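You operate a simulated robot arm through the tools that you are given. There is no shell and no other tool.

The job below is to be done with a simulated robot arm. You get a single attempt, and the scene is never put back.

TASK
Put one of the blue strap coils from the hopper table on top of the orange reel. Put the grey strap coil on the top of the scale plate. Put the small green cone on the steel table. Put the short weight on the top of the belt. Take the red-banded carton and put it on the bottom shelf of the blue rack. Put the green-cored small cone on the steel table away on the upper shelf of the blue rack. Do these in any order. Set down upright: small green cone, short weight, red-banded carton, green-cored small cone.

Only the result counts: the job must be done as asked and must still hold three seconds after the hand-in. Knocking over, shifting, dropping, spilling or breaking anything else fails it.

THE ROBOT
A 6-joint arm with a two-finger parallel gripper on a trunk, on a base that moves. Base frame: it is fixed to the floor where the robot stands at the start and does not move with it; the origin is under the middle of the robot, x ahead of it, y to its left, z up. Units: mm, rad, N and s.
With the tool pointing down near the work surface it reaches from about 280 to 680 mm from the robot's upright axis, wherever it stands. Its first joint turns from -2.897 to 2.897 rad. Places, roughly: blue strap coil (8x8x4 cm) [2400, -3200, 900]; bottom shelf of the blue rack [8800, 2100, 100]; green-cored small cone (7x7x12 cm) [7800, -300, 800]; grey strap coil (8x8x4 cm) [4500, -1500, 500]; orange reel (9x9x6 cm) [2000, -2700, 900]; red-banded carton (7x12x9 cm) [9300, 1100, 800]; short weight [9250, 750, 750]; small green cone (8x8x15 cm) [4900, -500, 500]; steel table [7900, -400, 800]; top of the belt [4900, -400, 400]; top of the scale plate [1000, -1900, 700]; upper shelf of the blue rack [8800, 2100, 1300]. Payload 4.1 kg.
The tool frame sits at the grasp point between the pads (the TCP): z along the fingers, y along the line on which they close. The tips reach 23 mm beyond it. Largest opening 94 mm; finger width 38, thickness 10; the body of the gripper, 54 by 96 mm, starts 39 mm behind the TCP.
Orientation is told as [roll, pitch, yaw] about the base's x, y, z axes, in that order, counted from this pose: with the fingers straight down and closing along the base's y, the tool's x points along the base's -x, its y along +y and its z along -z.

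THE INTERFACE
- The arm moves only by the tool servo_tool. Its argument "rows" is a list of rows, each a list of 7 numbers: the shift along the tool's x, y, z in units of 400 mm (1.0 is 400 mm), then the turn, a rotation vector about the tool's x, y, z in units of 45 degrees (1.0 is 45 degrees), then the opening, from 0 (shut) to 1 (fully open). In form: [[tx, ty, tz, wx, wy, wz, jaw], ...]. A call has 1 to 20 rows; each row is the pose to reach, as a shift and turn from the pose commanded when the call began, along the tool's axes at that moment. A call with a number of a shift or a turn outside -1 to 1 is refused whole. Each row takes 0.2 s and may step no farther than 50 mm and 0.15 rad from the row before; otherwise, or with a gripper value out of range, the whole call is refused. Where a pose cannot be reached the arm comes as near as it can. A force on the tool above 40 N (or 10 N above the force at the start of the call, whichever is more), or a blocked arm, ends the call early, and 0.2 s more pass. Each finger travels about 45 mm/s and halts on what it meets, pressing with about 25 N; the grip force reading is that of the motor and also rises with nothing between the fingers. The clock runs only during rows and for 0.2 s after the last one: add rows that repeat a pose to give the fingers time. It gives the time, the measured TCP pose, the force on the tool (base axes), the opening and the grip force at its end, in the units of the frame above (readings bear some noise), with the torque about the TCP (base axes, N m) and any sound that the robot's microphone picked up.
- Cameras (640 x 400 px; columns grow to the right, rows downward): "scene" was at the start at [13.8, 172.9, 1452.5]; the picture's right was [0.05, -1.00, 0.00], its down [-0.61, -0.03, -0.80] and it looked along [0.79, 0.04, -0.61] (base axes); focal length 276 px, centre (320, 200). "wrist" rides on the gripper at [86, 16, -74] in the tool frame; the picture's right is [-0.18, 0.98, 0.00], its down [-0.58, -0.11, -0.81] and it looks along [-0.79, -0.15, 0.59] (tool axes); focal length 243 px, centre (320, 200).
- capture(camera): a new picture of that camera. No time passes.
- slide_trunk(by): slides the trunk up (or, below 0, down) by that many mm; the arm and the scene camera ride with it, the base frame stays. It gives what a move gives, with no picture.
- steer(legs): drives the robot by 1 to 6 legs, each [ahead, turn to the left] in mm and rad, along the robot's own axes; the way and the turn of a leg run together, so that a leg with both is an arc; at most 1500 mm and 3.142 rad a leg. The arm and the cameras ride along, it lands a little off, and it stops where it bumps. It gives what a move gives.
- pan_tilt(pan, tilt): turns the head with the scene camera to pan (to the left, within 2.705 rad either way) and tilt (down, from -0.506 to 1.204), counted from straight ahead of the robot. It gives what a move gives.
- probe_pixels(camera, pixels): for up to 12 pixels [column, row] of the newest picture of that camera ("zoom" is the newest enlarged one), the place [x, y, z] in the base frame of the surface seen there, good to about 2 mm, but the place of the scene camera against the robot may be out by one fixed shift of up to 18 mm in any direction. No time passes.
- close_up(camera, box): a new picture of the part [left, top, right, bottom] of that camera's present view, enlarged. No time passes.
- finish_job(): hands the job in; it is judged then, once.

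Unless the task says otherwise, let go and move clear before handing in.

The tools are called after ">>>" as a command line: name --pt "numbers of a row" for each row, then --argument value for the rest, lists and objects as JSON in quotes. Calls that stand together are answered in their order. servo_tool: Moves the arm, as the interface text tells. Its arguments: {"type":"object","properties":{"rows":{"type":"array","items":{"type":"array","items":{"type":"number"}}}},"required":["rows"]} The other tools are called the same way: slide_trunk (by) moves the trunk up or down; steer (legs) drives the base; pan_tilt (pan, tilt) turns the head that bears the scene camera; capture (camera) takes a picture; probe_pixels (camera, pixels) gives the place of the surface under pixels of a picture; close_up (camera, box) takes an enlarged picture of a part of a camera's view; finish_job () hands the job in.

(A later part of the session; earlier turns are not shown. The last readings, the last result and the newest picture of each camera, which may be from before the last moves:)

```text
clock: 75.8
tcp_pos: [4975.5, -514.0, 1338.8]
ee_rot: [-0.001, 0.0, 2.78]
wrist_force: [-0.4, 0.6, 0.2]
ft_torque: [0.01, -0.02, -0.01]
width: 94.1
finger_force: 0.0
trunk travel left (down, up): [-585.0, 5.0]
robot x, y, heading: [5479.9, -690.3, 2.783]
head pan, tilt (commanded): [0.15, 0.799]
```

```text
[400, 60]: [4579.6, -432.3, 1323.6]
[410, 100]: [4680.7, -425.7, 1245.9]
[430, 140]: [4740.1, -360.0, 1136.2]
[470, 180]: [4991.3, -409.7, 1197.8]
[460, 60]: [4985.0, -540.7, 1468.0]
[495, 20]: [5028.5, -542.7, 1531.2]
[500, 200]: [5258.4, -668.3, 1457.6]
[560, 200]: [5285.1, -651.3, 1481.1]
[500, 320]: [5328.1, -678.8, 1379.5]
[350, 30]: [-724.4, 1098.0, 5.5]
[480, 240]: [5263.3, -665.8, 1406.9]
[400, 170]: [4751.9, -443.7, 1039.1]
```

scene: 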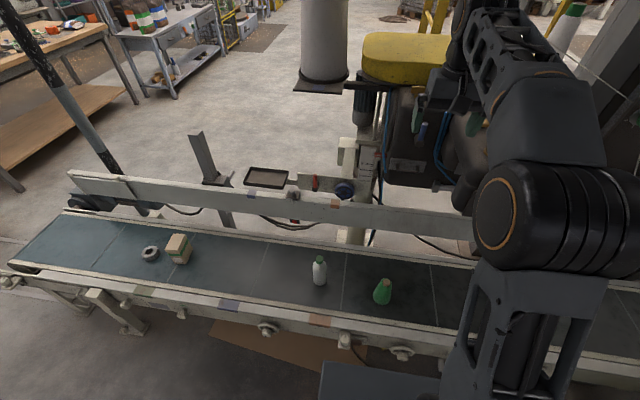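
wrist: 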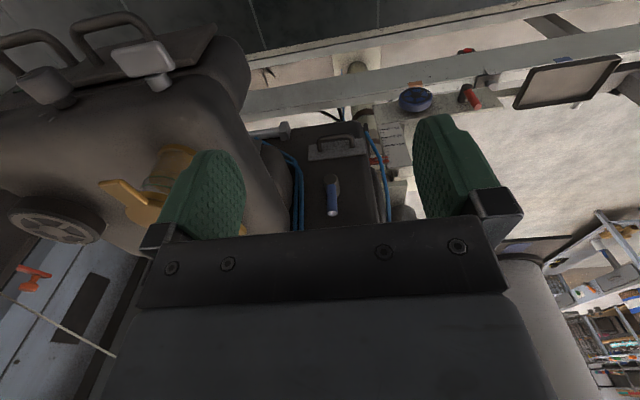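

The machine hood overhangs the belt near (5040,-400) at z≈1160–1270, just beside the gripper. I'll retract the arm, lower the trunk and look at the hood's underside.

>>> servo_tool --pt "0.1 0.04 0 0 0 0 1" --pt "0.2 0.08 0 0 0 0 1" --pt "0.3 0.12 0 0 0 0 1" --pt "0.4 0.16 0 0 0 0 1" --pt "0.45 0.18 0 0 0 0 1" --pt "0.5 0.2 0 0 0 0 1"

>>> slide_trunk --by -380

>>> pan_tilt --pan 0.05 --tilt 0.35

>>> capture --camera "scene"

>>> capture --camera "wrist"

```text
clock: 77.2
tcp_pos: [5134.9, -659.0, 1339.4]
ee_rot: [0.002, 0.0, 2.78]
wrist_force: [0.5, 0.1, -0.3]
ft_torque: [-0.01, 0.0, -0.02]
width: 93.9
finger_force: 0.2
trunk travel left (down, up): [-585.0, 5.0]
robot x, y, heading: [5479.1, -696.7, 2.778]
head pan, tilt (commanded): [0.15, 0.799]
```

```text
clock: 80.9
tcp_pos: [5134.0, -659.4, 959.5]
ee_rot: [0.0, 0.0, 2.78]
wrist_force: [0.2, 0.5, -1.1]
ft_torque: [0.04, 0.01, -0.02]
width: 94.2
finger_force: 0.1
trunk travel left (down, up): [-205.0, 385.0]
robot x, y, heading: [5480.5, -693.5, 2.786]
head pan, tilt (commanded): [0.15, 0.799]
```

```text
clock: 81.8
tcp_pos: [5135.1, -658.4, 958.3]
ee_rot: [-0.002, 0.001, 2.78]
wrist_force: [1.0, -0.3, -0.4]
ft_torque: [-0.01, -0.01, 0.0]
width: 94.0
finger_force: 0.1
trunk travel left (down, up): [-205.0, 385.0]
robot x, y, heading: [5477.6, -691.9, 2.781]
head pan, tilt (commanded): [0.051, 0.351]
```

```text
taken
```

scene: 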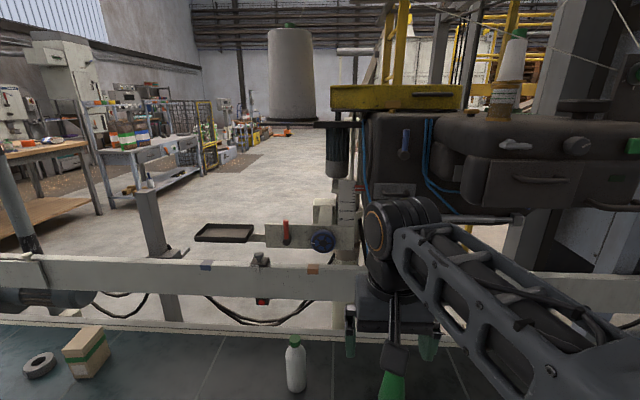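

```text
taken
```

wrist: 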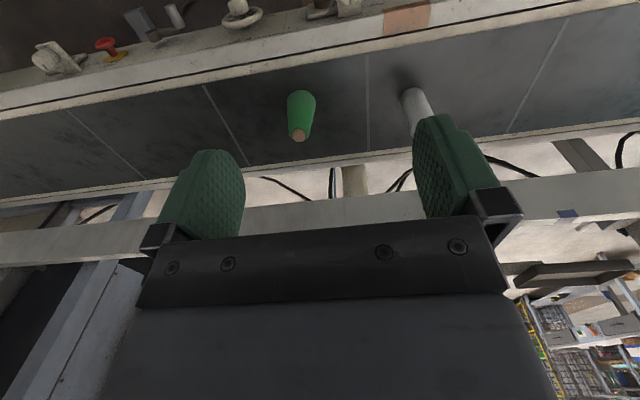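

>>> probe_pixels --camera "scene" --pixels '[[480, 195], [520, 200], [580, 200], [370, 190], [470, 150], [540, 180], [400, 130], [460, 120], [600, 170], [395, 195], [490, 220], [570, 145]]'

>>> probe_pixels --camera "wrist" --pixels '[[298, 133], [303, 133], [293, 133], [298, 125], [300, 110], [290, 100], [312, 100], [300, 97], [300, 139], [340, 125], [415, 100], [425, 112]]'

>>> close_up --camera "scene" --box '[330, 80, 640, 280]'

```text
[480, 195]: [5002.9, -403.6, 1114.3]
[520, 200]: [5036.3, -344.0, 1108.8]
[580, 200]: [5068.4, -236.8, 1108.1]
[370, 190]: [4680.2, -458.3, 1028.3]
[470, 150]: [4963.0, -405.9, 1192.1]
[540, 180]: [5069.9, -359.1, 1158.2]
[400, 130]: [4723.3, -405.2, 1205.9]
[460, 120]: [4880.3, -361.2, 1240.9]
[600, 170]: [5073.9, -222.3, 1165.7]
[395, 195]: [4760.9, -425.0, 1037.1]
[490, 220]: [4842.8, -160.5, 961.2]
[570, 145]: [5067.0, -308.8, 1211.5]
```

```text
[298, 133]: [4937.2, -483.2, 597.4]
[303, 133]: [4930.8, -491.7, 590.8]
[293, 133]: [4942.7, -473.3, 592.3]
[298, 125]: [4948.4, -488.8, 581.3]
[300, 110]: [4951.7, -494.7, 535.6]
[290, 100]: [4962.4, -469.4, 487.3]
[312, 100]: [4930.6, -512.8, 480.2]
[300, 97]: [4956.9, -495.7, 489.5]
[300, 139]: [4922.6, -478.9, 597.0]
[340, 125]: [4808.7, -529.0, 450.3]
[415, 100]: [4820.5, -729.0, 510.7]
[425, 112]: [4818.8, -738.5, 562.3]
```

```text
2.00 times, centred on (485, 180) of scene
```

zoom: 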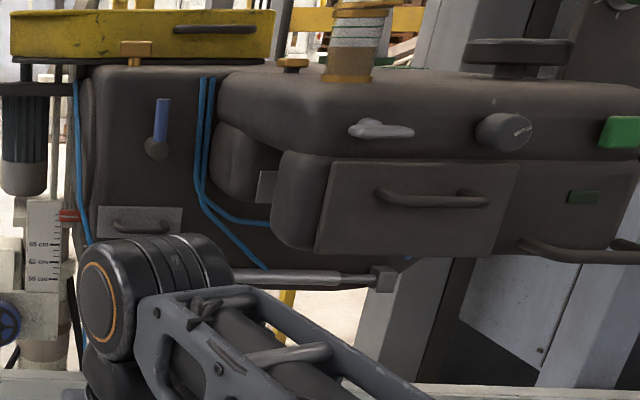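

>>> probe_pixels --camera "scene" --pixels '[[400, 205], [430, 205], [380, 235], [420, 250], [470, 260], [540, 300], [600, 330], [385, 300], [350, 310], [500, 265], [560, 300], [620, 350]]'

```text
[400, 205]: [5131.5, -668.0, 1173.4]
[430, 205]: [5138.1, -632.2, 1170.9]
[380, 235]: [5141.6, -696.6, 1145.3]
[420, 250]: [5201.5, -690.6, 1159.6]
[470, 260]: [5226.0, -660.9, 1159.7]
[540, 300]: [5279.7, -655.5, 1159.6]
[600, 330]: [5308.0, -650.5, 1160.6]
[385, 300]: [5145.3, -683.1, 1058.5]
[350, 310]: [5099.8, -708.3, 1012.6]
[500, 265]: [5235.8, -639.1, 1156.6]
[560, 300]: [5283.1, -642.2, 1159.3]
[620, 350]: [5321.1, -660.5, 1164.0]
```

>>> probe_pixels --camera "zoom" --pixels '[[300, 275], [280, 274], [375, 280], [260, 275], [340, 278], [330, 240], [410, 258], [590, 262], [530, 245], [285, 320]]'

```text
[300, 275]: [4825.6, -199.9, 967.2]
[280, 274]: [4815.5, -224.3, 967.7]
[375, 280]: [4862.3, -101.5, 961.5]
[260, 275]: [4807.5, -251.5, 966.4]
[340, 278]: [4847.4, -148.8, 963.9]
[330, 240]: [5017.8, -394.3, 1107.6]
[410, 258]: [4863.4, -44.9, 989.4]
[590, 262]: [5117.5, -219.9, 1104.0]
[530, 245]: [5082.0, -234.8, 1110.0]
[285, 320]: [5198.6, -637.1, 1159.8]
```

The machine's underside is at z≈1030–1110, and my wrist top is 215 mm above the TCP. I'll lower the trunk fully so the arm passes well beneath it.

>>> slide_trunk --by -200

>>> servo_tool --pt "0 0 0.1 0 0 0 1" --pt "0 0 0.2 0 0 0 1" --pt "-0.1 -0.05 0.2 0 0 0 1" --pt "-0.2 -0.1 0.2 0 0 0 1" --pt "-0.3 -0.15 0.2 0 0 0 1" --pt "-0.3 -0.15 0.2 0 0 0 1"

>>> capture --camera "wrist"

>>> capture --camera "scene"

```text
clock: 83.9
tcp_pos: [5134.5, -658.4, 758.2]
ee_rot: [-0.001, 0.0, 2.779]
wrist_force: [0.2, 0.6, -0.4]
ft_torque: [-0.01, -0.02, 0.04]
width: 94.0
finger_force: 0.0
trunk travel left (down, up): [-5.0, 585.0]
robot x, y, heading: [5477.9, -692.6, 2.782]
head pan, tilt (commanded): [0.051, 0.351]
```

```text
clock: 85.3
tcp_pos: [5043.0, -560.3, 679.2]
ee_rot: [0.0, 0.0, 2.778]
wrist_force: [0.0, 0.2, 0.2]
ft_torque: [0.02, -0.01, 0.01]
width: 93.9
finger_force: 0.1
trunk travel left (down, up): [-5.0, 585.0]
robot x, y, heading: [5479.2, -692.3, 2.78]
head pan, tilt (commanded): [0.051, 0.351]
```

```text
taken
```

wrist: 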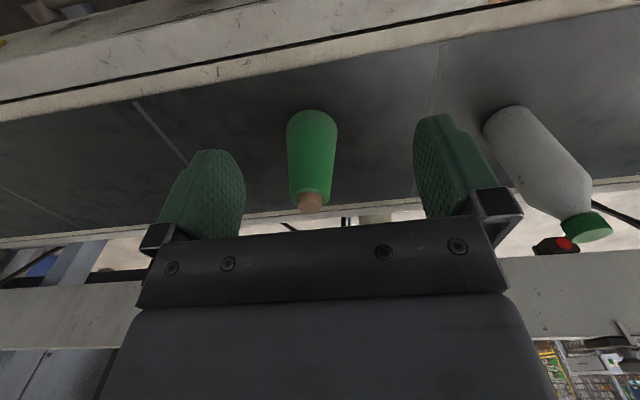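

```text
taken
```

scene: 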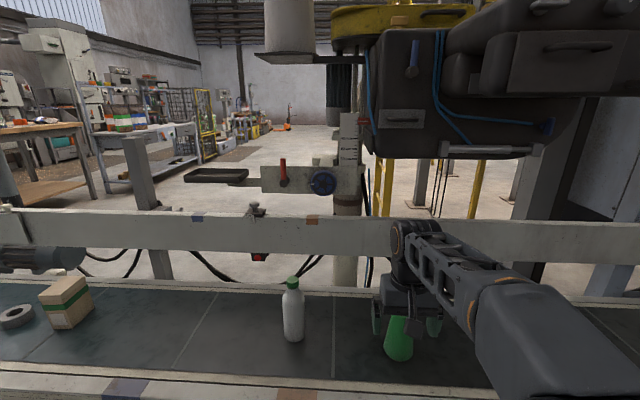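

The arm is now well beneath the machine. I'll zoom the wrist view to fix the cone axis.

>>> close_up --camera "wrist" --box '[240, 90, 400, 230]'

>>> probe_pixels --camera "wrist" --pixels '[[310, 202], [303, 202], [316, 202], [310, 208], [297, 170], [327, 170], [312, 170], [295, 150], [332, 150], [313, 150], [291, 130], [313, 120]]'

```text
2.86 times, centred on (320, 160) of wrist
```

zoom: 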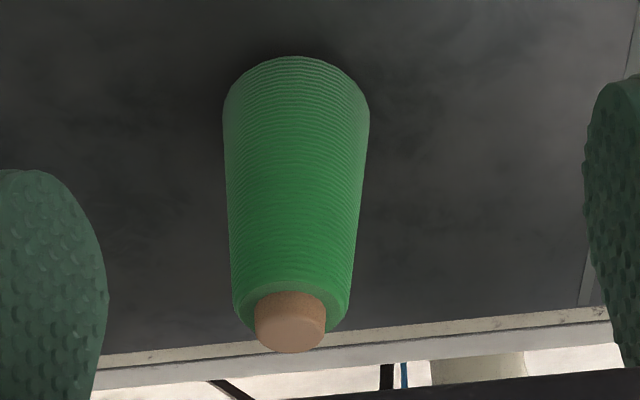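

```text
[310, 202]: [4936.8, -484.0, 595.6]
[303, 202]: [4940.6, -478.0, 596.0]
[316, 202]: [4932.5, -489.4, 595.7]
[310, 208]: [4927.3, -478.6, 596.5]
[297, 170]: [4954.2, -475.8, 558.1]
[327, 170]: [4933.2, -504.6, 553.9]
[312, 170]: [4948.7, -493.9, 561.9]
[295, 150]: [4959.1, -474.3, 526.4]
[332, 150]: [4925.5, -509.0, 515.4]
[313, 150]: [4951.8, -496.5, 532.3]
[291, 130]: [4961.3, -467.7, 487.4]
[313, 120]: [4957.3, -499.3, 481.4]
```

The cone axis is at (4925.5,-479.5), top z 597. I'll move over it and descend to TCP z≈566, then close.

>>> servo_tool --pt "-0.115 -0.028 0 0 0 0 1" --pt "-0.23 -0.056 0 0 0 0 1" --pt "-0.346 -0.0847 0 0 0 0 1" --pt "-0.346 -0.0847 0 0 0 0 1" --pt "-0.346 -0.0847 0.1 0 0 0 1" --pt "-0.346 -0.0847 0.2 0 0 0 1" --pt "-0.346 -0.0847 0.2 0 0 0 1"

>>> capture --camera "wrist"

>>> capture --camera "scene"

```text
clock: 86.9
tcp_pos: [4926.5, -479.7, 598.0]
ee_rot: [0.0, -0.001, 2.781]
wrist_force: [-0.2, 0.9, -0.1]
ft_torque: [-0.01, -0.04, 0.0]
width: 94.0
finger_force: 0.1
trunk travel left (down, up): [-5.0, 585.0]
robot x, y, heading: [5482.3, -692.1, 2.781]
head pan, tilt (commanded): [0.051, 0.351]
```

```text
taken
```

wrist: 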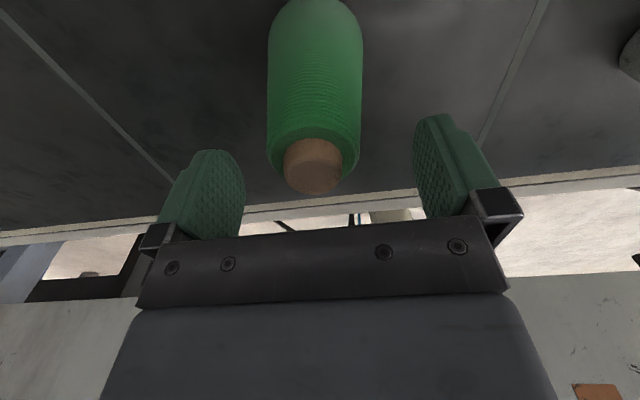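

```text
taken
```

scene: 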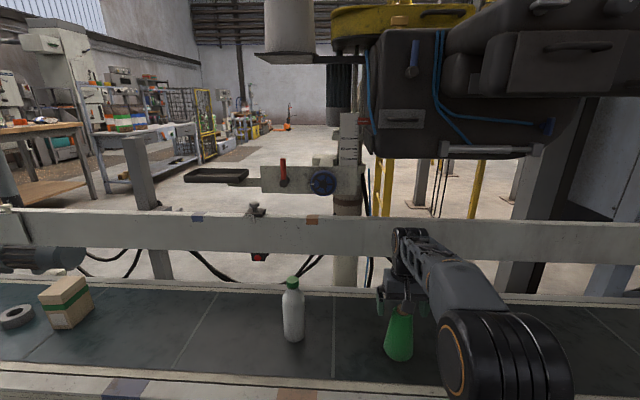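

The core tip appears at (313,178), about 3 mm off the TCP line; I'll shift slightly, descend 32 mm and close.

>>> servo_tool --pt "0 -0.007 0.04 0 0 0 1" --pt "0 -0.007 0.08 0 0 0 1" --pt "0 -0.007 0.08 0 0 0 0.7" --pt "0 -0.007 0.08 0 0 0 0.4" --pt "0 -0.007 0.08 0 0 0 0.2" --pt "0 -0.007 0.08 0 0 0 0.2" --pt "0 -0.007 0.08 0 0 0 0.2"

>>> capture --camera "wrist"

```text
clock: 88.5
tcp_pos: [4928.1, -476.3, 565.3]
ee_rot: [0.0, 0.0, 2.78]
wrist_force: [-0.7, 1.4, 0.1]
ft_torque: [0.04, -0.01, 0.02]
width: 47.9
finger_force: 25.2
trunk travel left (down, up): [-5.0, 585.0]
robot x, y, heading: [5476.3, -694.1, 2.782]
head pan, tilt (commanded): [0.051, 0.351]
```

```text
taken
```

wrist: 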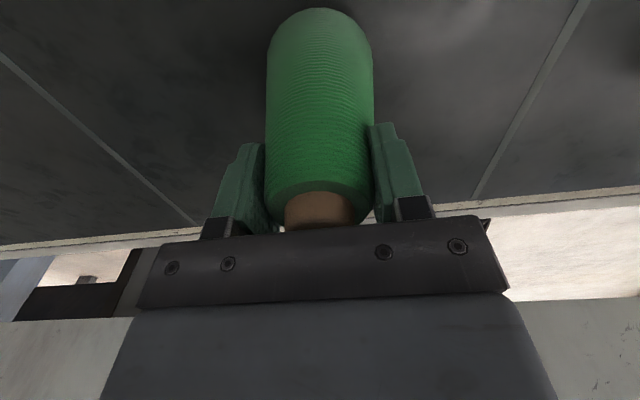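

The cone is gripped (width 47.9, 25 N). I lift it a little, then retract from under the machine.

>>> servo_tool --pt "0 0 -0.05 0 0 0 0.2" --pt "0 0 -0.1 0 0 0 0.2" --pt "0 0 -0.2 0 0 0 0.2" --pt "0 0 -0.3 0 0 0 0.2" --pt "0 0 -0.3 0 0 0 0.2" --pt "0.1 0.02 -0.3 0 0 0 0.2" --pt "0.2 0.04 -0.3 0 0 0 0.2" --pt "0.3 0.06 -0.3 0 0 0 0.2" --pt "0.4 0.08 -0.3 0 0 0 0.2" --pt "0.5 0.1 -0.3 0 0 0 0.2" --pt "0.6 0.12 -0.3 0 0 0 0.2" --pt "0.6 0.12 -0.3 0 0 0 0.2"

>>> capture --camera "wrist"

>>> capture --camera "scene"

```text
clock: 91.1
tcp_pos: [5135.5, -606.6, 685.7]
ee_rot: [-0.001, -0.002, 2.781]
wrist_force: [0.3, 0.6, -1.4]
ft_torque: [0.03, 0.02, 0.02]
width: 48.0
finger_force: 24.8
trunk travel left (down, up): [-5.0, 585.0]
robot x, y, heading: [5480.3, -692.4, 2.781]
head pan, tilt (commanded): [0.051, 0.351]
```

```text
taken
```

wrist: 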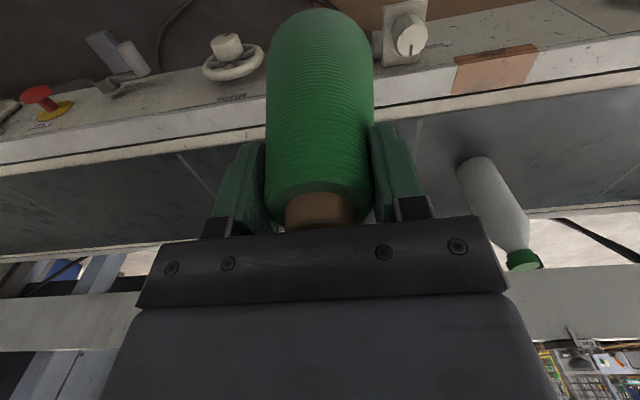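

```text
taken
```

scene: 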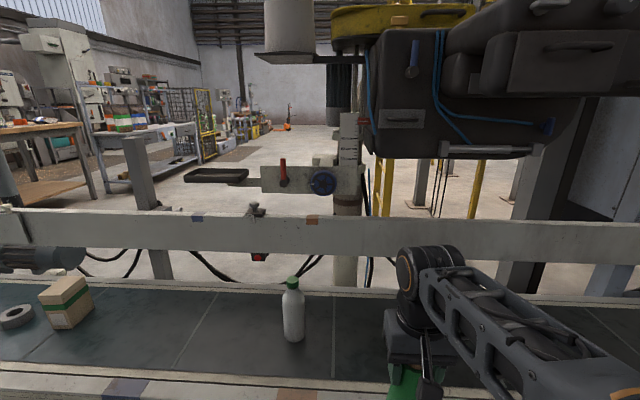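

The cone is held firmly (48 mm). I'll raise the trunk for clearance and turn in place towards the steel table, then look.

>>> slide_trunk --by 380

>>> steer --legs '[[0, -2.3]]'

>>> pan_tilt --pan 0.0 --tilt 0.35

>>> capture --camera "scene"

```text
clock: 94.8
tcp_pos: [5135.4, -606.8, 1066.7]
ee_rot: [0.0, 0.0, 2.779]
wrist_force: [0.7, -0.5, -3.0]
ft_torque: [0.02, -0.02, 0.0]
width: 47.9
finger_force: 25.1
trunk travel left (down, up): [-385.0, 205.0]
robot x, y, heading: [5478.6, -693.2, 2.786]
head pan, tilt (commanded): [0.051, 0.351]
```

```text
clock: 100.7
tcp_pos: [5771.6, -491.1, 1066.5]
ee_rot: [-0.001, -0.001, 0.489]
wrist_force: [0.9, 0.1, -2.4]
ft_torque: [0.0, -0.02, -0.02]
width: 47.9
finger_force: 24.8
trunk travel left (down, up): [-385.0, 205.0]
robot x, y, heading: [5481.1, -697.1, 0.49]
head pan, tilt (commanded): [0.051, 0.351]
```

```text
clock: 101.3
tcp_pos: [5771.4, -491.3, 1066.3]
ee_rot: [0.001, 0.0, 0.489]
wrist_force: [0.4, 0.1, -2.5]
ft_torque: [0.01, -0.03, -0.01]
width: 48.2
finger_force: 24.6
trunk travel left (down, up): [-385.0, 205.0]
robot x, y, heading: [5476.0, -687.5, 0.488]
head pan, tilt (commanded): [0.0, 0.351]
```

```text
taken
```

scene: 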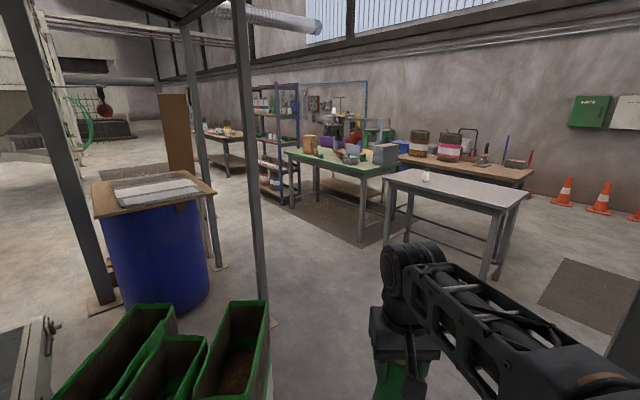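

The steel table is at (455,185) with the small cone on it (427,176); the green-topped table and blue rack are left of it. I'll probe these and the posts.

>>> probe_pixels --camera "scene" --pixels '[[427, 176], [395, 180], [520, 190], [500, 205], [480, 185], [385, 240], [495, 275], [262, 310], [360, 240], [290, 155], [390, 165], [275, 110]]'

>>> close_up --camera "scene" --box '[230, 80, 550, 280]'

>>> probe_pixels --camera "zoom" --pixels '[[394, 190], [330, 140], [160, 135], [230, 155], [250, 165], [310, 150], [90, 60], [85, 180], [90, 220], [60, 50], [130, 250], [265, 320]]'

```text
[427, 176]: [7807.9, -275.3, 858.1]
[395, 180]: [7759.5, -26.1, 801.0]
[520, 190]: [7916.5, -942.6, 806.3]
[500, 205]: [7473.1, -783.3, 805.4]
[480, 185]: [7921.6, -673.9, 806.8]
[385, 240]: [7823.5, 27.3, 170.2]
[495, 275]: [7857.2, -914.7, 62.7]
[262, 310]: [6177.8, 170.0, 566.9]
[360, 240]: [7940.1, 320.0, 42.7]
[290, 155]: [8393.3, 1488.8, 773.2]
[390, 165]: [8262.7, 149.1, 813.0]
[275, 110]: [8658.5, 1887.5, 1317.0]
```

```text
2.00 times, centred on (390, 180) of scene
```

zoom: 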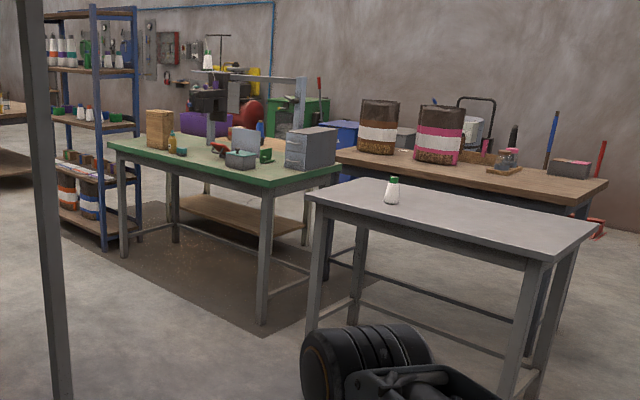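

```text
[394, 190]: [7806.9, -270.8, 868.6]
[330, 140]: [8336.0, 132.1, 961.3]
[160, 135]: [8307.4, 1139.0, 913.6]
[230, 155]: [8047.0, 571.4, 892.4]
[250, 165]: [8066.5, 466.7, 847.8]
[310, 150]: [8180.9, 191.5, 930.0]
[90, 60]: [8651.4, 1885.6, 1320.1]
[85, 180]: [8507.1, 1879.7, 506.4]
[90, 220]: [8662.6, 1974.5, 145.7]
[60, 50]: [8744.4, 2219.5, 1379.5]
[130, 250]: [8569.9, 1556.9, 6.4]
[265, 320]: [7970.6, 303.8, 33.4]
```

>>> probe_pixels --camera "zoom" --pixels '[[310, 190], [345, 178], [420, 225], [525, 258], [545, 258], [598, 233], [450, 195], [400, 215], [480, 225], [560, 240], [500, 205], [45, 300]]'

>>> probe_pixels --camera "scene" --pixels '[[272, 325], [262, 300], [240, 350], [215, 265], [250, 280], [300, 350], [330, 300], [450, 240], [560, 300], [620, 330], [180, 350], [150, 290]]'

```text
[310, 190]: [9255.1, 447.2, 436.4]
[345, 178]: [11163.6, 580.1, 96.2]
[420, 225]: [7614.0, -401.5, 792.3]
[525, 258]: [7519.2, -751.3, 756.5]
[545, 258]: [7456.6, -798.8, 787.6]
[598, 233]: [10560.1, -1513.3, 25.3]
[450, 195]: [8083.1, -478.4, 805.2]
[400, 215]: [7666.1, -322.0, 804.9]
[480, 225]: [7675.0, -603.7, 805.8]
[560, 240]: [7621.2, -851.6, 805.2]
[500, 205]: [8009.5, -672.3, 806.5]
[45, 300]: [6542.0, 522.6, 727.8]
```

```text
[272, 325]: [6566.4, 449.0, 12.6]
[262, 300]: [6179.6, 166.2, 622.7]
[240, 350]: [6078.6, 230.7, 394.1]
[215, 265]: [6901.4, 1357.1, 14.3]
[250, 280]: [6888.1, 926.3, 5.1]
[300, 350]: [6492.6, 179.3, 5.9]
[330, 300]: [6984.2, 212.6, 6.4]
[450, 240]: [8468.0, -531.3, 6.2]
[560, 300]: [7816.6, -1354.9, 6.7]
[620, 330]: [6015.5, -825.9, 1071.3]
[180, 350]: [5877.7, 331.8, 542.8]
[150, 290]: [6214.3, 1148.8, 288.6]
```

The gap between the pole (6012,-840) and the sacks (6180,167) is about a metre. I'll drive through it to a stance near (7225,-230) facing the table's front edge.

>>> steer --legs '[[0, 0.102], [722, 0], [0, -0.538], [1140, 0], [0, -0.41]]'

>>> pan_tilt --pan 0.1 --tilt 0.75

>>> capture --camera "scene"

>>> capture --camera "wrist"

```text
clock: 113.8
tcp_pos: [7536.6, -324.1, 1065.7]
ee_rot: [0.0, -0.001, -0.37]
wrist_force: [-0.5, 0.4, -2.2]
ft_torque: [-0.03, 0.02, 0.01]
width: 47.6
finger_force: 24.8
trunk travel left (down, up): [-385.0, 205.0]
robot x, y, heading: [7191.7, -232.0, -0.368]
head pan, tilt (commanded): [0.0, 0.351]
```

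```text
clock: 114.7
tcp_pos: [7538.5, -323.2, 1064.8]
ee_rot: [0.0, 0.0, -0.369]
wrist_force: [-0.3, 0.1, -1.6]
ft_torque: [0.03, 0.0, 0.03]
width: 47.7
finger_force: 25.2
trunk travel left (down, up): [-385.0, 205.0]
robot x, y, heading: [7189.7, -233.3, -0.369]
head pan, tilt (commanded): [0.099, 0.75]
```

```text
taken
```

scene: 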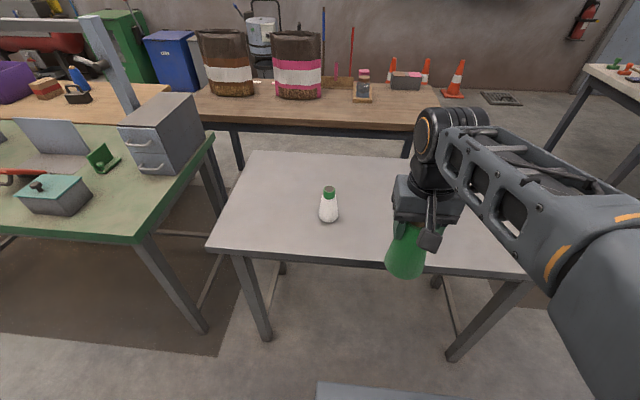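

```text
taken
```

wrist: 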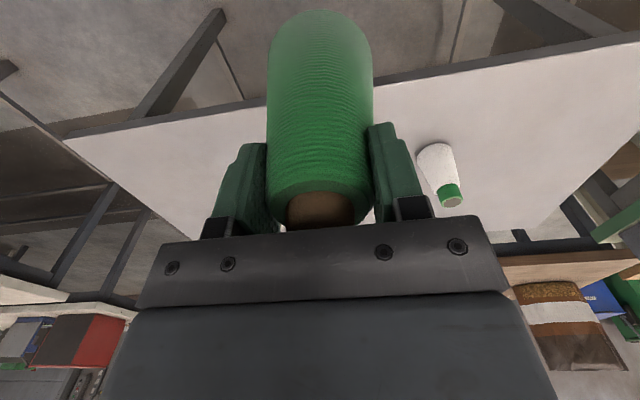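

I'm in front of the steel table. I'll probe the table surface and small cone with the wrist camera to pick a free spot.

>>> probe_pixels --camera "wrist" --pixels '[[110, 160], [180, 150], [230, 120], [400, 100], [520, 100], [600, 100], [450, 190], [438, 160], [440, 145], [80, 138], [430, 175], [445, 188]]'

>>> probe_pixels --camera "scene" --pixels '[[329, 187], [328, 220], [240, 245], [400, 180], [350, 165], [400, 240], [500, 260], [480, 240], [300, 190], [225, 235], [250, 158], [530, 275]]'

```text
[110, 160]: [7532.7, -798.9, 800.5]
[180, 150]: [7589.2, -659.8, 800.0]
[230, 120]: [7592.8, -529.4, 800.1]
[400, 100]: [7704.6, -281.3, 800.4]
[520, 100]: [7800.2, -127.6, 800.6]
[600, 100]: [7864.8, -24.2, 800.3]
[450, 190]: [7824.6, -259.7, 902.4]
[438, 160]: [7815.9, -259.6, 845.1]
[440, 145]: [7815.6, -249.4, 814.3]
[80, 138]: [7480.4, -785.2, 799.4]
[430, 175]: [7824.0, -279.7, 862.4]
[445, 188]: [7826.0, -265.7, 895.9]
```

```text
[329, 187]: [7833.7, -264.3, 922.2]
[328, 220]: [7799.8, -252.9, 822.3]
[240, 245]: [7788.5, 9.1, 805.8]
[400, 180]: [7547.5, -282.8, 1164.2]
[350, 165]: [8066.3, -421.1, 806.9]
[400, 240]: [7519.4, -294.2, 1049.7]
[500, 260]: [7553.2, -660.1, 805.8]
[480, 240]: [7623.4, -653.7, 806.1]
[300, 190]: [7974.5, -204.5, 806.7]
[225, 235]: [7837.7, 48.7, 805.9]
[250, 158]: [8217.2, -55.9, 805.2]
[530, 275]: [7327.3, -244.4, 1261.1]
```

The table top is at z≈800 and the small cone at (7815,-262). I'll carry the green cone to (7720,-540) and lower it to just above the top.

>>> servo_tool --pt "-0.1035 -0.0567 0 0 0 0 0.2" --pt "-0.207 -0.1134 0 0 0 0 0.2" --pt "-0.3105 -0.1701 0 0 0 0 0.2" --pt "-0.414 -0.2268 0 0 0 0 0.2" --pt "-0.5175 -0.2835 0 0 0 0 0.2" --pt "-0.62 -0.34 0 0 0 0 0.2" --pt "-0.62 -0.34 0 0 0 0 0.2" --pt "-0.62 -0.34 0.1 0 0 0 0.2" --pt "-0.62 -0.34 0.2 0 0 0 0.2" --pt "-0.62 -0.34 0.3 0 0 0 0.2" --pt "-0.62 -0.34 0.34 0 0 0 0.2" --pt "-0.62 -0.34 0.34 0 0 0 0.2"

>>> capture --camera "wrist"

>>> capture --camera "scene"

```text
clock: 117.3
tcp_pos: [7719.6, -539.9, 929.7]
ee_rot: [-0.001, 0.0, -0.371]
wrist_force: [-0.1, 0.3, -2.9]
ft_torque: [0.03, 0.02, 0.02]
width: 47.7
finger_force: 25.8
trunk travel left (down, up): [-385.0, 205.0]
robot x, y, heading: [7196.4, -234.2, -0.368]
head pan, tilt (commanded): [0.099, 0.75]
```

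```text
taken
```

wrist: 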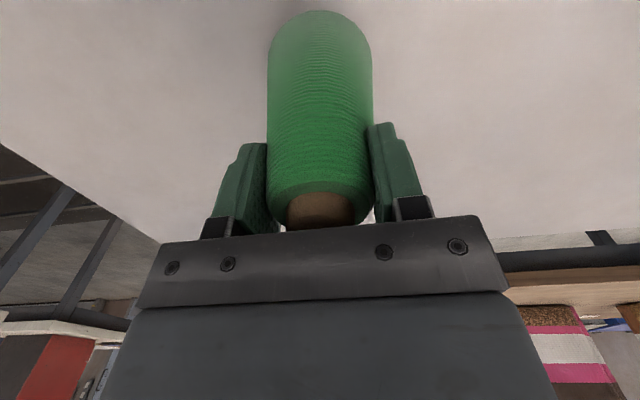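

```text
taken
```

scene: 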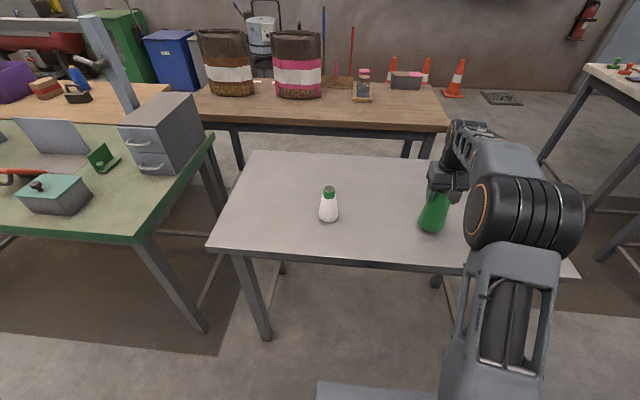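

The cone is ~13 mm above the table. I'll lower in small steps watching for contact.

>>> servo_tool --pt "0 0 0.01 0 0 0 0.2" --pt "0 0 0.02 0 0 0 0.2" --pt "0 0 0.026 0 0 0 0.2" --pt "0 0 0.03 0 0 0 0.2" --pt "0 0 0.034 0 0 0 0.2" --pt "0 0 0.038 0 0 0 0.2" --pt "0 0 0.038 0 0 0 0.2"

```text
clock: 118.9
tcp_pos: [7720.0, -539.2, 918.0]
ee_rot: [-0.002, -0.005, -0.369]
wrist_force: [0.3, -3.5, 20.3]
ft_torque: [0.32, 0.17, 0.04]
width: 47.7
finger_force: 24.4
trunk travel left (down, up): [-385.0, 205.0]
robot x, y, heading: [7195.8, -234.6, -0.372]
head pan, tilt (commanded): [0.099, 0.75]
```

Contact at TCP z=918 with 20 N. I'll ease off a touch, open the fingers and rise clear.

>>> servo_tool --pt "0 0 -0.007 0 0 0 0.2" --pt "0 0 -0.007 0 0 0 0.2"

>>> servo_tool --pt "0 0 0 0 0 0 0.6" --pt "0 0 0 0 0 0 0.8" --pt "0 0 0 0 0 0 1" --pt "0 0 0 0 0 0 1" --pt "0 0 0 0 0 0 1"

>>> capture --camera "wrist"

```text
clock: 119.5
tcp_pos: [7719.6, -539.9, 916.4]
ee_rot: [0.0, 0.0, -0.37]
wrist_force: [2.7, -4.8, 8.9]
ft_torque: [-0.35, -0.54, -0.1]
width: 47.7
finger_force: 24.8
trunk travel left (down, up): [-385.0, 205.0]
robot x, y, heading: [7195.2, -237.0, -0.373]
head pan, tilt (commanded): [0.099, 0.75]
```

```text
clock: 120.7
tcp_pos: [7719.8, -538.2, 917.7]
ee_rot: [0.001, -0.001, -0.371]
wrist_force: [0.4, 1.0, 0.2]
ft_torque: [0.01, 0.0, -0.02]
width: 94.2
finger_force: 0.1
trunk travel left (down, up): [-385.0, 205.0]
robot x, y, heading: [7197.5, -236.0, -0.37]
head pan, tilt (commanded): [0.099, 0.75]
```

```text
taken
```

wrist: 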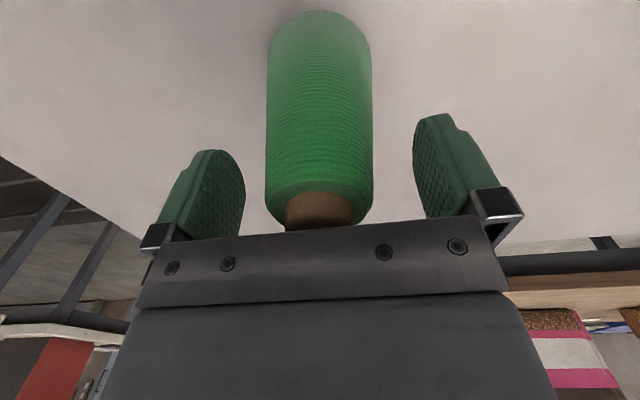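

The cone stands free. I rise straight up and go over to the small green-cored cone.

>>> servo_tool --pt "0 0 -0.1 0 0 0 1" --pt "0 0 -0.2 0 0 0 1" --pt "0 0 -0.3 0 0 0 1" --pt "0 0 -0.36 0 0 0 1" --pt "0 0 -0.36 0 0 0 1" --pt "0.05 0.08 -0.36 0 0 0 1" --pt "0.1 0.16 -0.36 0 0 0 1" --pt "0.15 0.24 -0.36 0 0 0 1" --pt "0.2 0.32 -0.36 0 0 0 1" --pt "0.22 0.4 -0.36 0 0 0 1" --pt "0.22 0.48 -0.36 0 0 0 1" --pt "0.22 0.56 -0.36 0 0 0 1" --pt "0.22 0.64 -0.36 0 0 0 1" --pt "0.22 0.64 -0.36 0 0 0 1"

>>> capture --camera "wrist"

>>> capture --camera "scene"

```text
clock: 123.7
tcp_pos: [7730.7, -268.2, 1061.5]
ee_rot: [0.001, -0.001, -0.369]
wrist_force: [1.2, 0.6, 0.0]
ft_torque: [-0.02, -0.02, -0.01]
width: 94.0
finger_force: 0.1
trunk travel left (down, up): [-385.0, 205.0]
robot x, y, heading: [7194.6, -231.7, -0.374]
head pan, tilt (commanded): [0.099, 0.75]
```

```text
taken
```

wrist: 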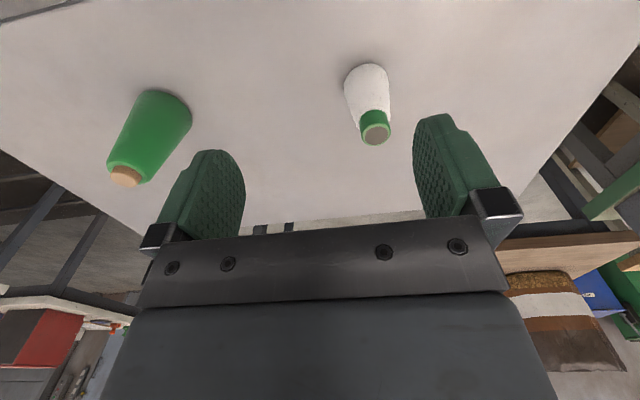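

```text
taken
```

scene: 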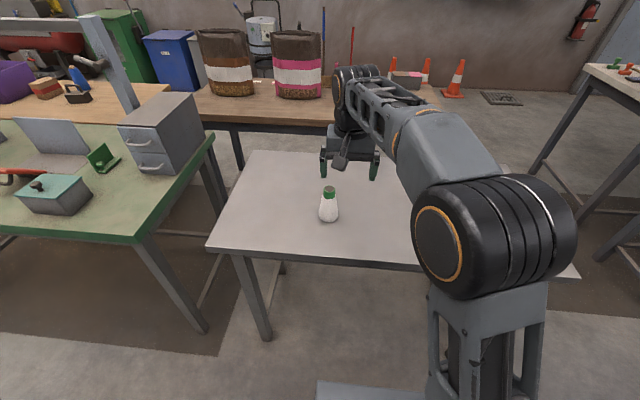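

The green cone stands upright. Now I probe the small cone (tip at 376,134).

>>> probe_pixels --camera "wrist" --pixels '[[376, 134], [370, 134], [383, 133], [376, 140], [373, 118], [370, 100], [355, 100], [387, 98], [369, 80], [350, 85], [385, 80], [372, 109]]'

>>> close_up --camera "wrist" --box '[300, 40, 460, 160]'

>>> close_up --camera "scene" --box '[0, 40, 240, 240]'

```text
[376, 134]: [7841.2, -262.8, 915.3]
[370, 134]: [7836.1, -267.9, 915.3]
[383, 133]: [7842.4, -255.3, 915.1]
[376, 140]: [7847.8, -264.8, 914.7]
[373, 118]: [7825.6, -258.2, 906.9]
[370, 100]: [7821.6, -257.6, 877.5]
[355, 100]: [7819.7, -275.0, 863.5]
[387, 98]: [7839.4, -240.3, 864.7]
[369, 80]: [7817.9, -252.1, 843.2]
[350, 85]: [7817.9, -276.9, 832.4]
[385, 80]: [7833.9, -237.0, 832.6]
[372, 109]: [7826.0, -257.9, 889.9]
```

```text
3.33 times, centred on (380, 100) of wrist
```

zoom: 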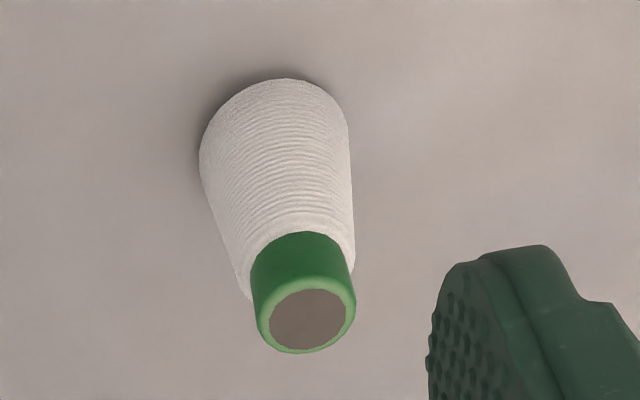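

```text
2.00 times, centred on (120, 140) of scene
```

zoom: 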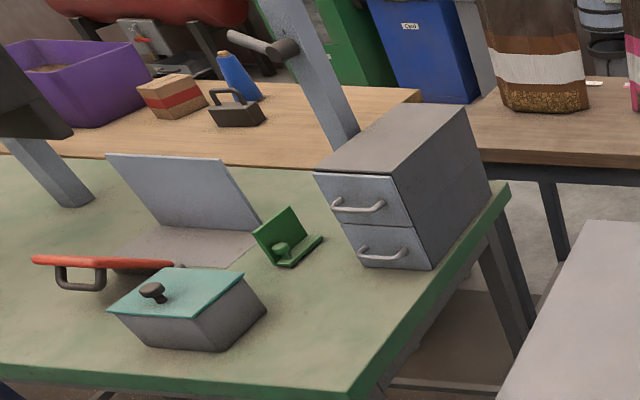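

The small cone's axis is at about (7843,-263), top z 915. I'll move above it and stop just above for a check.

>>> servo_tool --pt "-0.086 0.038 0 0 0 0 1" --pt "-0.172 0.076 0 0 0 0 1" --pt "-0.257 0.1135 0 0 0 0 1" --pt "-0.257 0.1135 0.1 0 0 0 1" --pt "-0.257 0.1135 0.2 0 0 0 1" --pt "-0.257 0.1135 0.3 0 0 0 1" --pt "-0.257 0.1135 0.36 0 0 0 1" --pt "-0.257 0.1135 0.36 0 0 0 1"

>>> capture --camera "wrist"

```text
clock: 125.5
tcp_pos: [7842.5, -263.2, 917.2]
ee_rot: [0.001, 0.001, -0.37]
wrist_force: [-0.7, 0.5, 0.5]
ft_torque: [0.0, -0.02, -0.02]
width: 93.8
finger_force: 0.1
out of reach, approached as far as the arm can: row 3
trunk travel left (down, up): [-385.0, 205.0]
robot x, y, heading: [7195.2, -237.1, -0.367]
head pan, tilt (commanded): [0.099, 0.75]
```

```text
taken
```

wrist: 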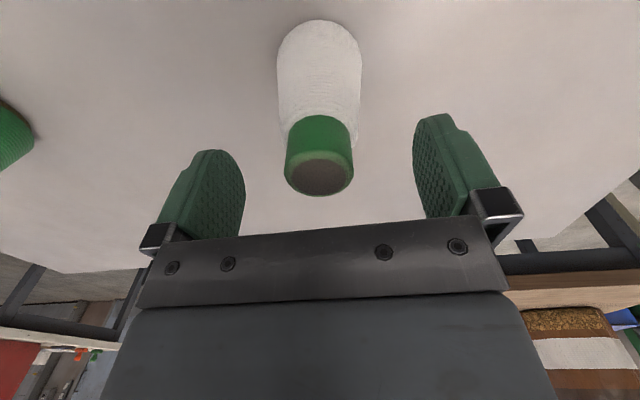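

The tip sits at (320,177), aligned with the TCP. I descend 33 mm and close.

>>> servo_tool --pt "0 0 0.04 0 0 0 1" --pt "0 0 0.082 0 0 0 1" --pt "0 0 0.082 0 0 0 0.7" --pt "0 0 0.082 0 0 0 0.4" --pt "0 0 0.082 0 0 0 0.15" --pt "0 0 0.082 0 0 0 0.1" --pt "0 0 0.082 0 0 0 0.1" --pt "0 0 0.082 0 0 0 0.1"

>>> capture --camera "wrist"

```text
clock: 127.3
tcp_pos: [7842.2, -264.1, 886.1]
ee_rot: [0.0, 0.0, -0.369]
wrist_force: [-0.6, 0.5, -0.1]
ft_torque: [-0.02, 0.03, 0.03]
width: 46.8
finger_force: 25.1
trunk travel left (down, up): [-385.0, 205.0]
robot x, y, heading: [7192.4, -237.7, -0.37]
head pan, tilt (commanded): [0.099, 0.75]
```

```text
taken
```

wrist: 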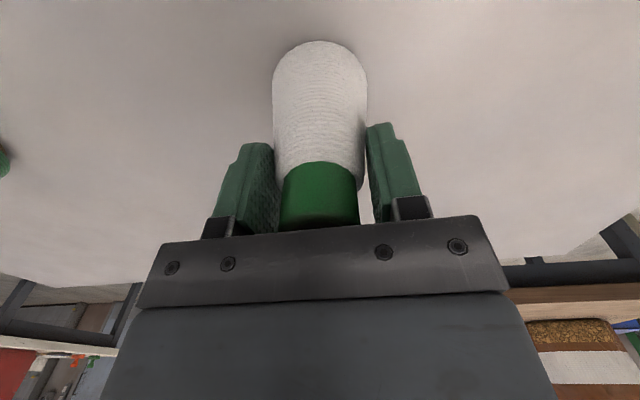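

Gripped (46.8 mm, 25 N). I lift, retract towards the robot, and look at how to reach the blue rack.

>>> servo_tool --pt "0 0 -0.06 0 0 0 0.1" --pt "0 0 -0.15 0 0 0 0.1" --pt "0 0 -0.25 0 0 0 0.1" --pt "0 0 -0.35 0 0 0 0.1" --pt "0.1 0 -0.4 0 0 0 0.1" --pt "0.2 0 -0.45 0 0 0 0.1" --pt "0.3 0 -0.45 0 0 0 0.1" --pt "0.4 0 -0.45 0 0 0 0.1" --pt "0.5 -0.02 -0.45 0 0 0 0.1" --pt "0.6 -0.04 -0.45 0 0 0 0.1" --pt "0.7 -0.06 -0.45 0 0 0 0.1" --pt "0.7 -0.06 -0.45 0 0 0 0.1"

>>> pan_tilt --pan 1.0 --tilt 0.4

>>> capture --camera "scene"

>>> capture --camera "wrist"

```text
clock: 129.9
tcp_pos: [7574.2, -185.0, 1063.6]
ee_rot: [0.001, 0.0, -0.369]
wrist_force: [-0.8, 0.5, -1.6]
ft_torque: [-0.04, 0.01, -0.02]
width: 47.0
finger_force: 25.0
trunk travel left (down, up): [-385.0, 205.0]
robot x, y, heading: [7193.1, -237.1, -0.369]
head pan, tilt (commanded): [0.099, 0.75]
```

```text
clock: 131.1
tcp_pos: [7573.5, -185.8, 1064.5]
ee_rot: [0.0, 0.001, -0.37]
wrist_force: [0.2, 0.0, -2.5]
ft_torque: [-0.01, -0.01, 0.0]
width: 47.4
finger_force: 25.0
trunk travel left (down, up): [-385.0, 205.0]
robot x, y, heading: [7193.6, -233.4, -0.371]
head pan, tilt (commanded): [1.0, 0.4]
```

```text
taken
```

scene: 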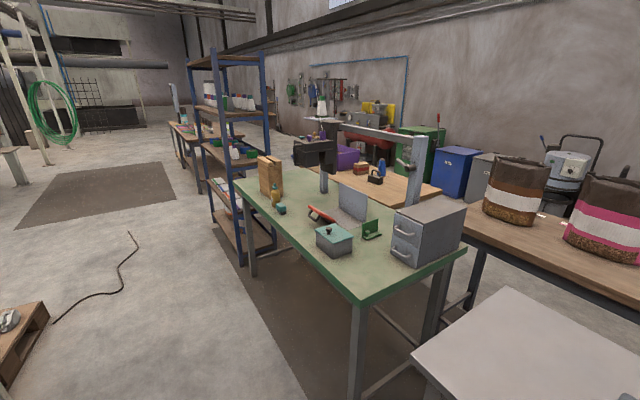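

```text
taken
```

wrist: 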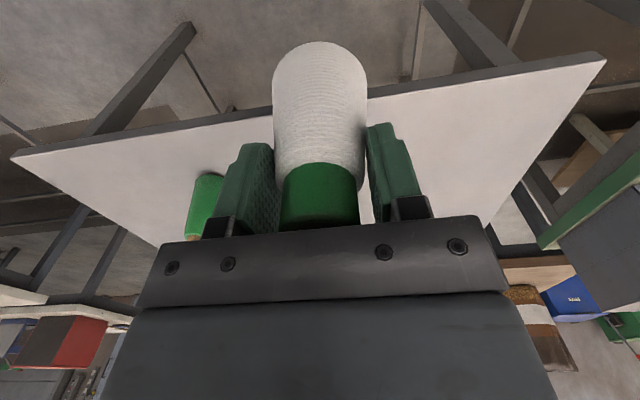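

>>> close_up --camera "scene" --box '[150, 40, 310, 280]'

>>> probe_pixels --camera "scene" --pixels '[[240, 262], [225, 60], [245, 112], [205, 80], [210, 95], [225, 160], [230, 200], [240, 245], [205, 215], [263, 200], [190, 65], [240, 140]]'

```text
1.67 times, centred on (230, 160) of scene
```

zoom: 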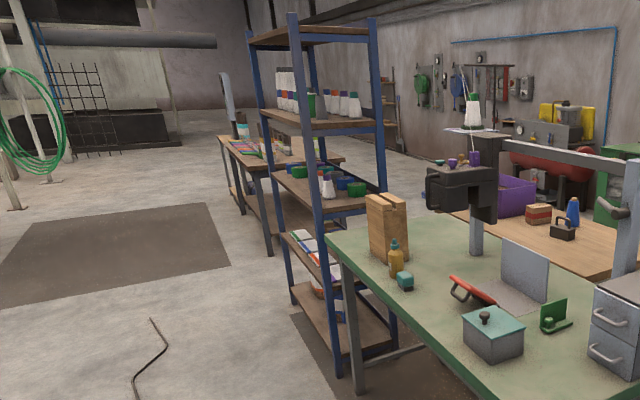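

```text
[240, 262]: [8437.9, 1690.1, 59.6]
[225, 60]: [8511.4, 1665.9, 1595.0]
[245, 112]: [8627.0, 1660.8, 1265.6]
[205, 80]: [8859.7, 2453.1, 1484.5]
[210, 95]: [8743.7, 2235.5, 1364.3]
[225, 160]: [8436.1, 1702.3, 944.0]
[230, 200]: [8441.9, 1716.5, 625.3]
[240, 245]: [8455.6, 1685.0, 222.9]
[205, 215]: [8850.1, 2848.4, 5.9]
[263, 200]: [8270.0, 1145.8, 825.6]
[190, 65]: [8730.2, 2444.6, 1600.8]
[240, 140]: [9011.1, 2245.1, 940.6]
```

The rack's upper shelf (z≈1290) has a top board at z≈1595, leaving ~300 mm, too low for a straight-down tool. I'll set the small cone back on the steel table and regrasp it with the tool tilted forward.

>>> servo_tool --pt "-0.11 -0.022 0 0 0 0 0.1" --pt "-0.22 -0.044 0 0 0 0 0.1" --pt "-0.33 -0.066 0 0 0 0 0.1" --pt "-0.44 -0.088 0 0 0 0 0.1" --pt "-0.55 -0.11 0 0 0 0 0.1" --pt "-0.614 -0.1227 0.05 0 0 0 0.1" --pt "-0.614 -0.1227 0.15 0 0 0 0.1" --pt "-0.614 -0.1227 0.25 0 0 0 0.1" --pt "-0.614 -0.1227 0.35 0 0 0 0.1" --pt "-0.614 -0.1227 0.42 0 0 0 0.1" --pt "-0.614 -0.1227 0.42 0 0 0 0.1" --pt "-0.614 -0.1227 0.43 0 0 0 0.1" --pt "-0.614 -0.1227 0.435 0 0 0 0.1" --pt "-0.614 -0.1227 0.44 0 0 0 0.1" --pt "-0.614 -0.1227 0.445 0 0 0 0.1" --pt "-0.614 -0.1227 0.45 0 0 0 0.1"

>>> capture --camera "wrist"

```text
clock: 134.5
tcp_pos: [7784.2, -319.7, 885.4]
ee_rot: [0.0, 0.001, -0.371]
wrist_force: [-0.6, -0.1, 2.2]
ft_torque: [0.08, 0.05, 0.04]
width: 47.0
finger_force: 25.0
trunk travel left (down, up): [-385.0, 205.0]
robot x, y, heading: [7191.4, -237.0, -0.37]
head pan, tilt (commanded): [1.0, 0.4]
```

```text
taken
```

wrist: 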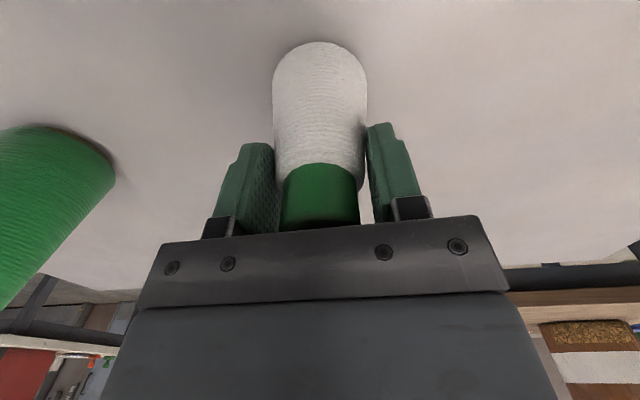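

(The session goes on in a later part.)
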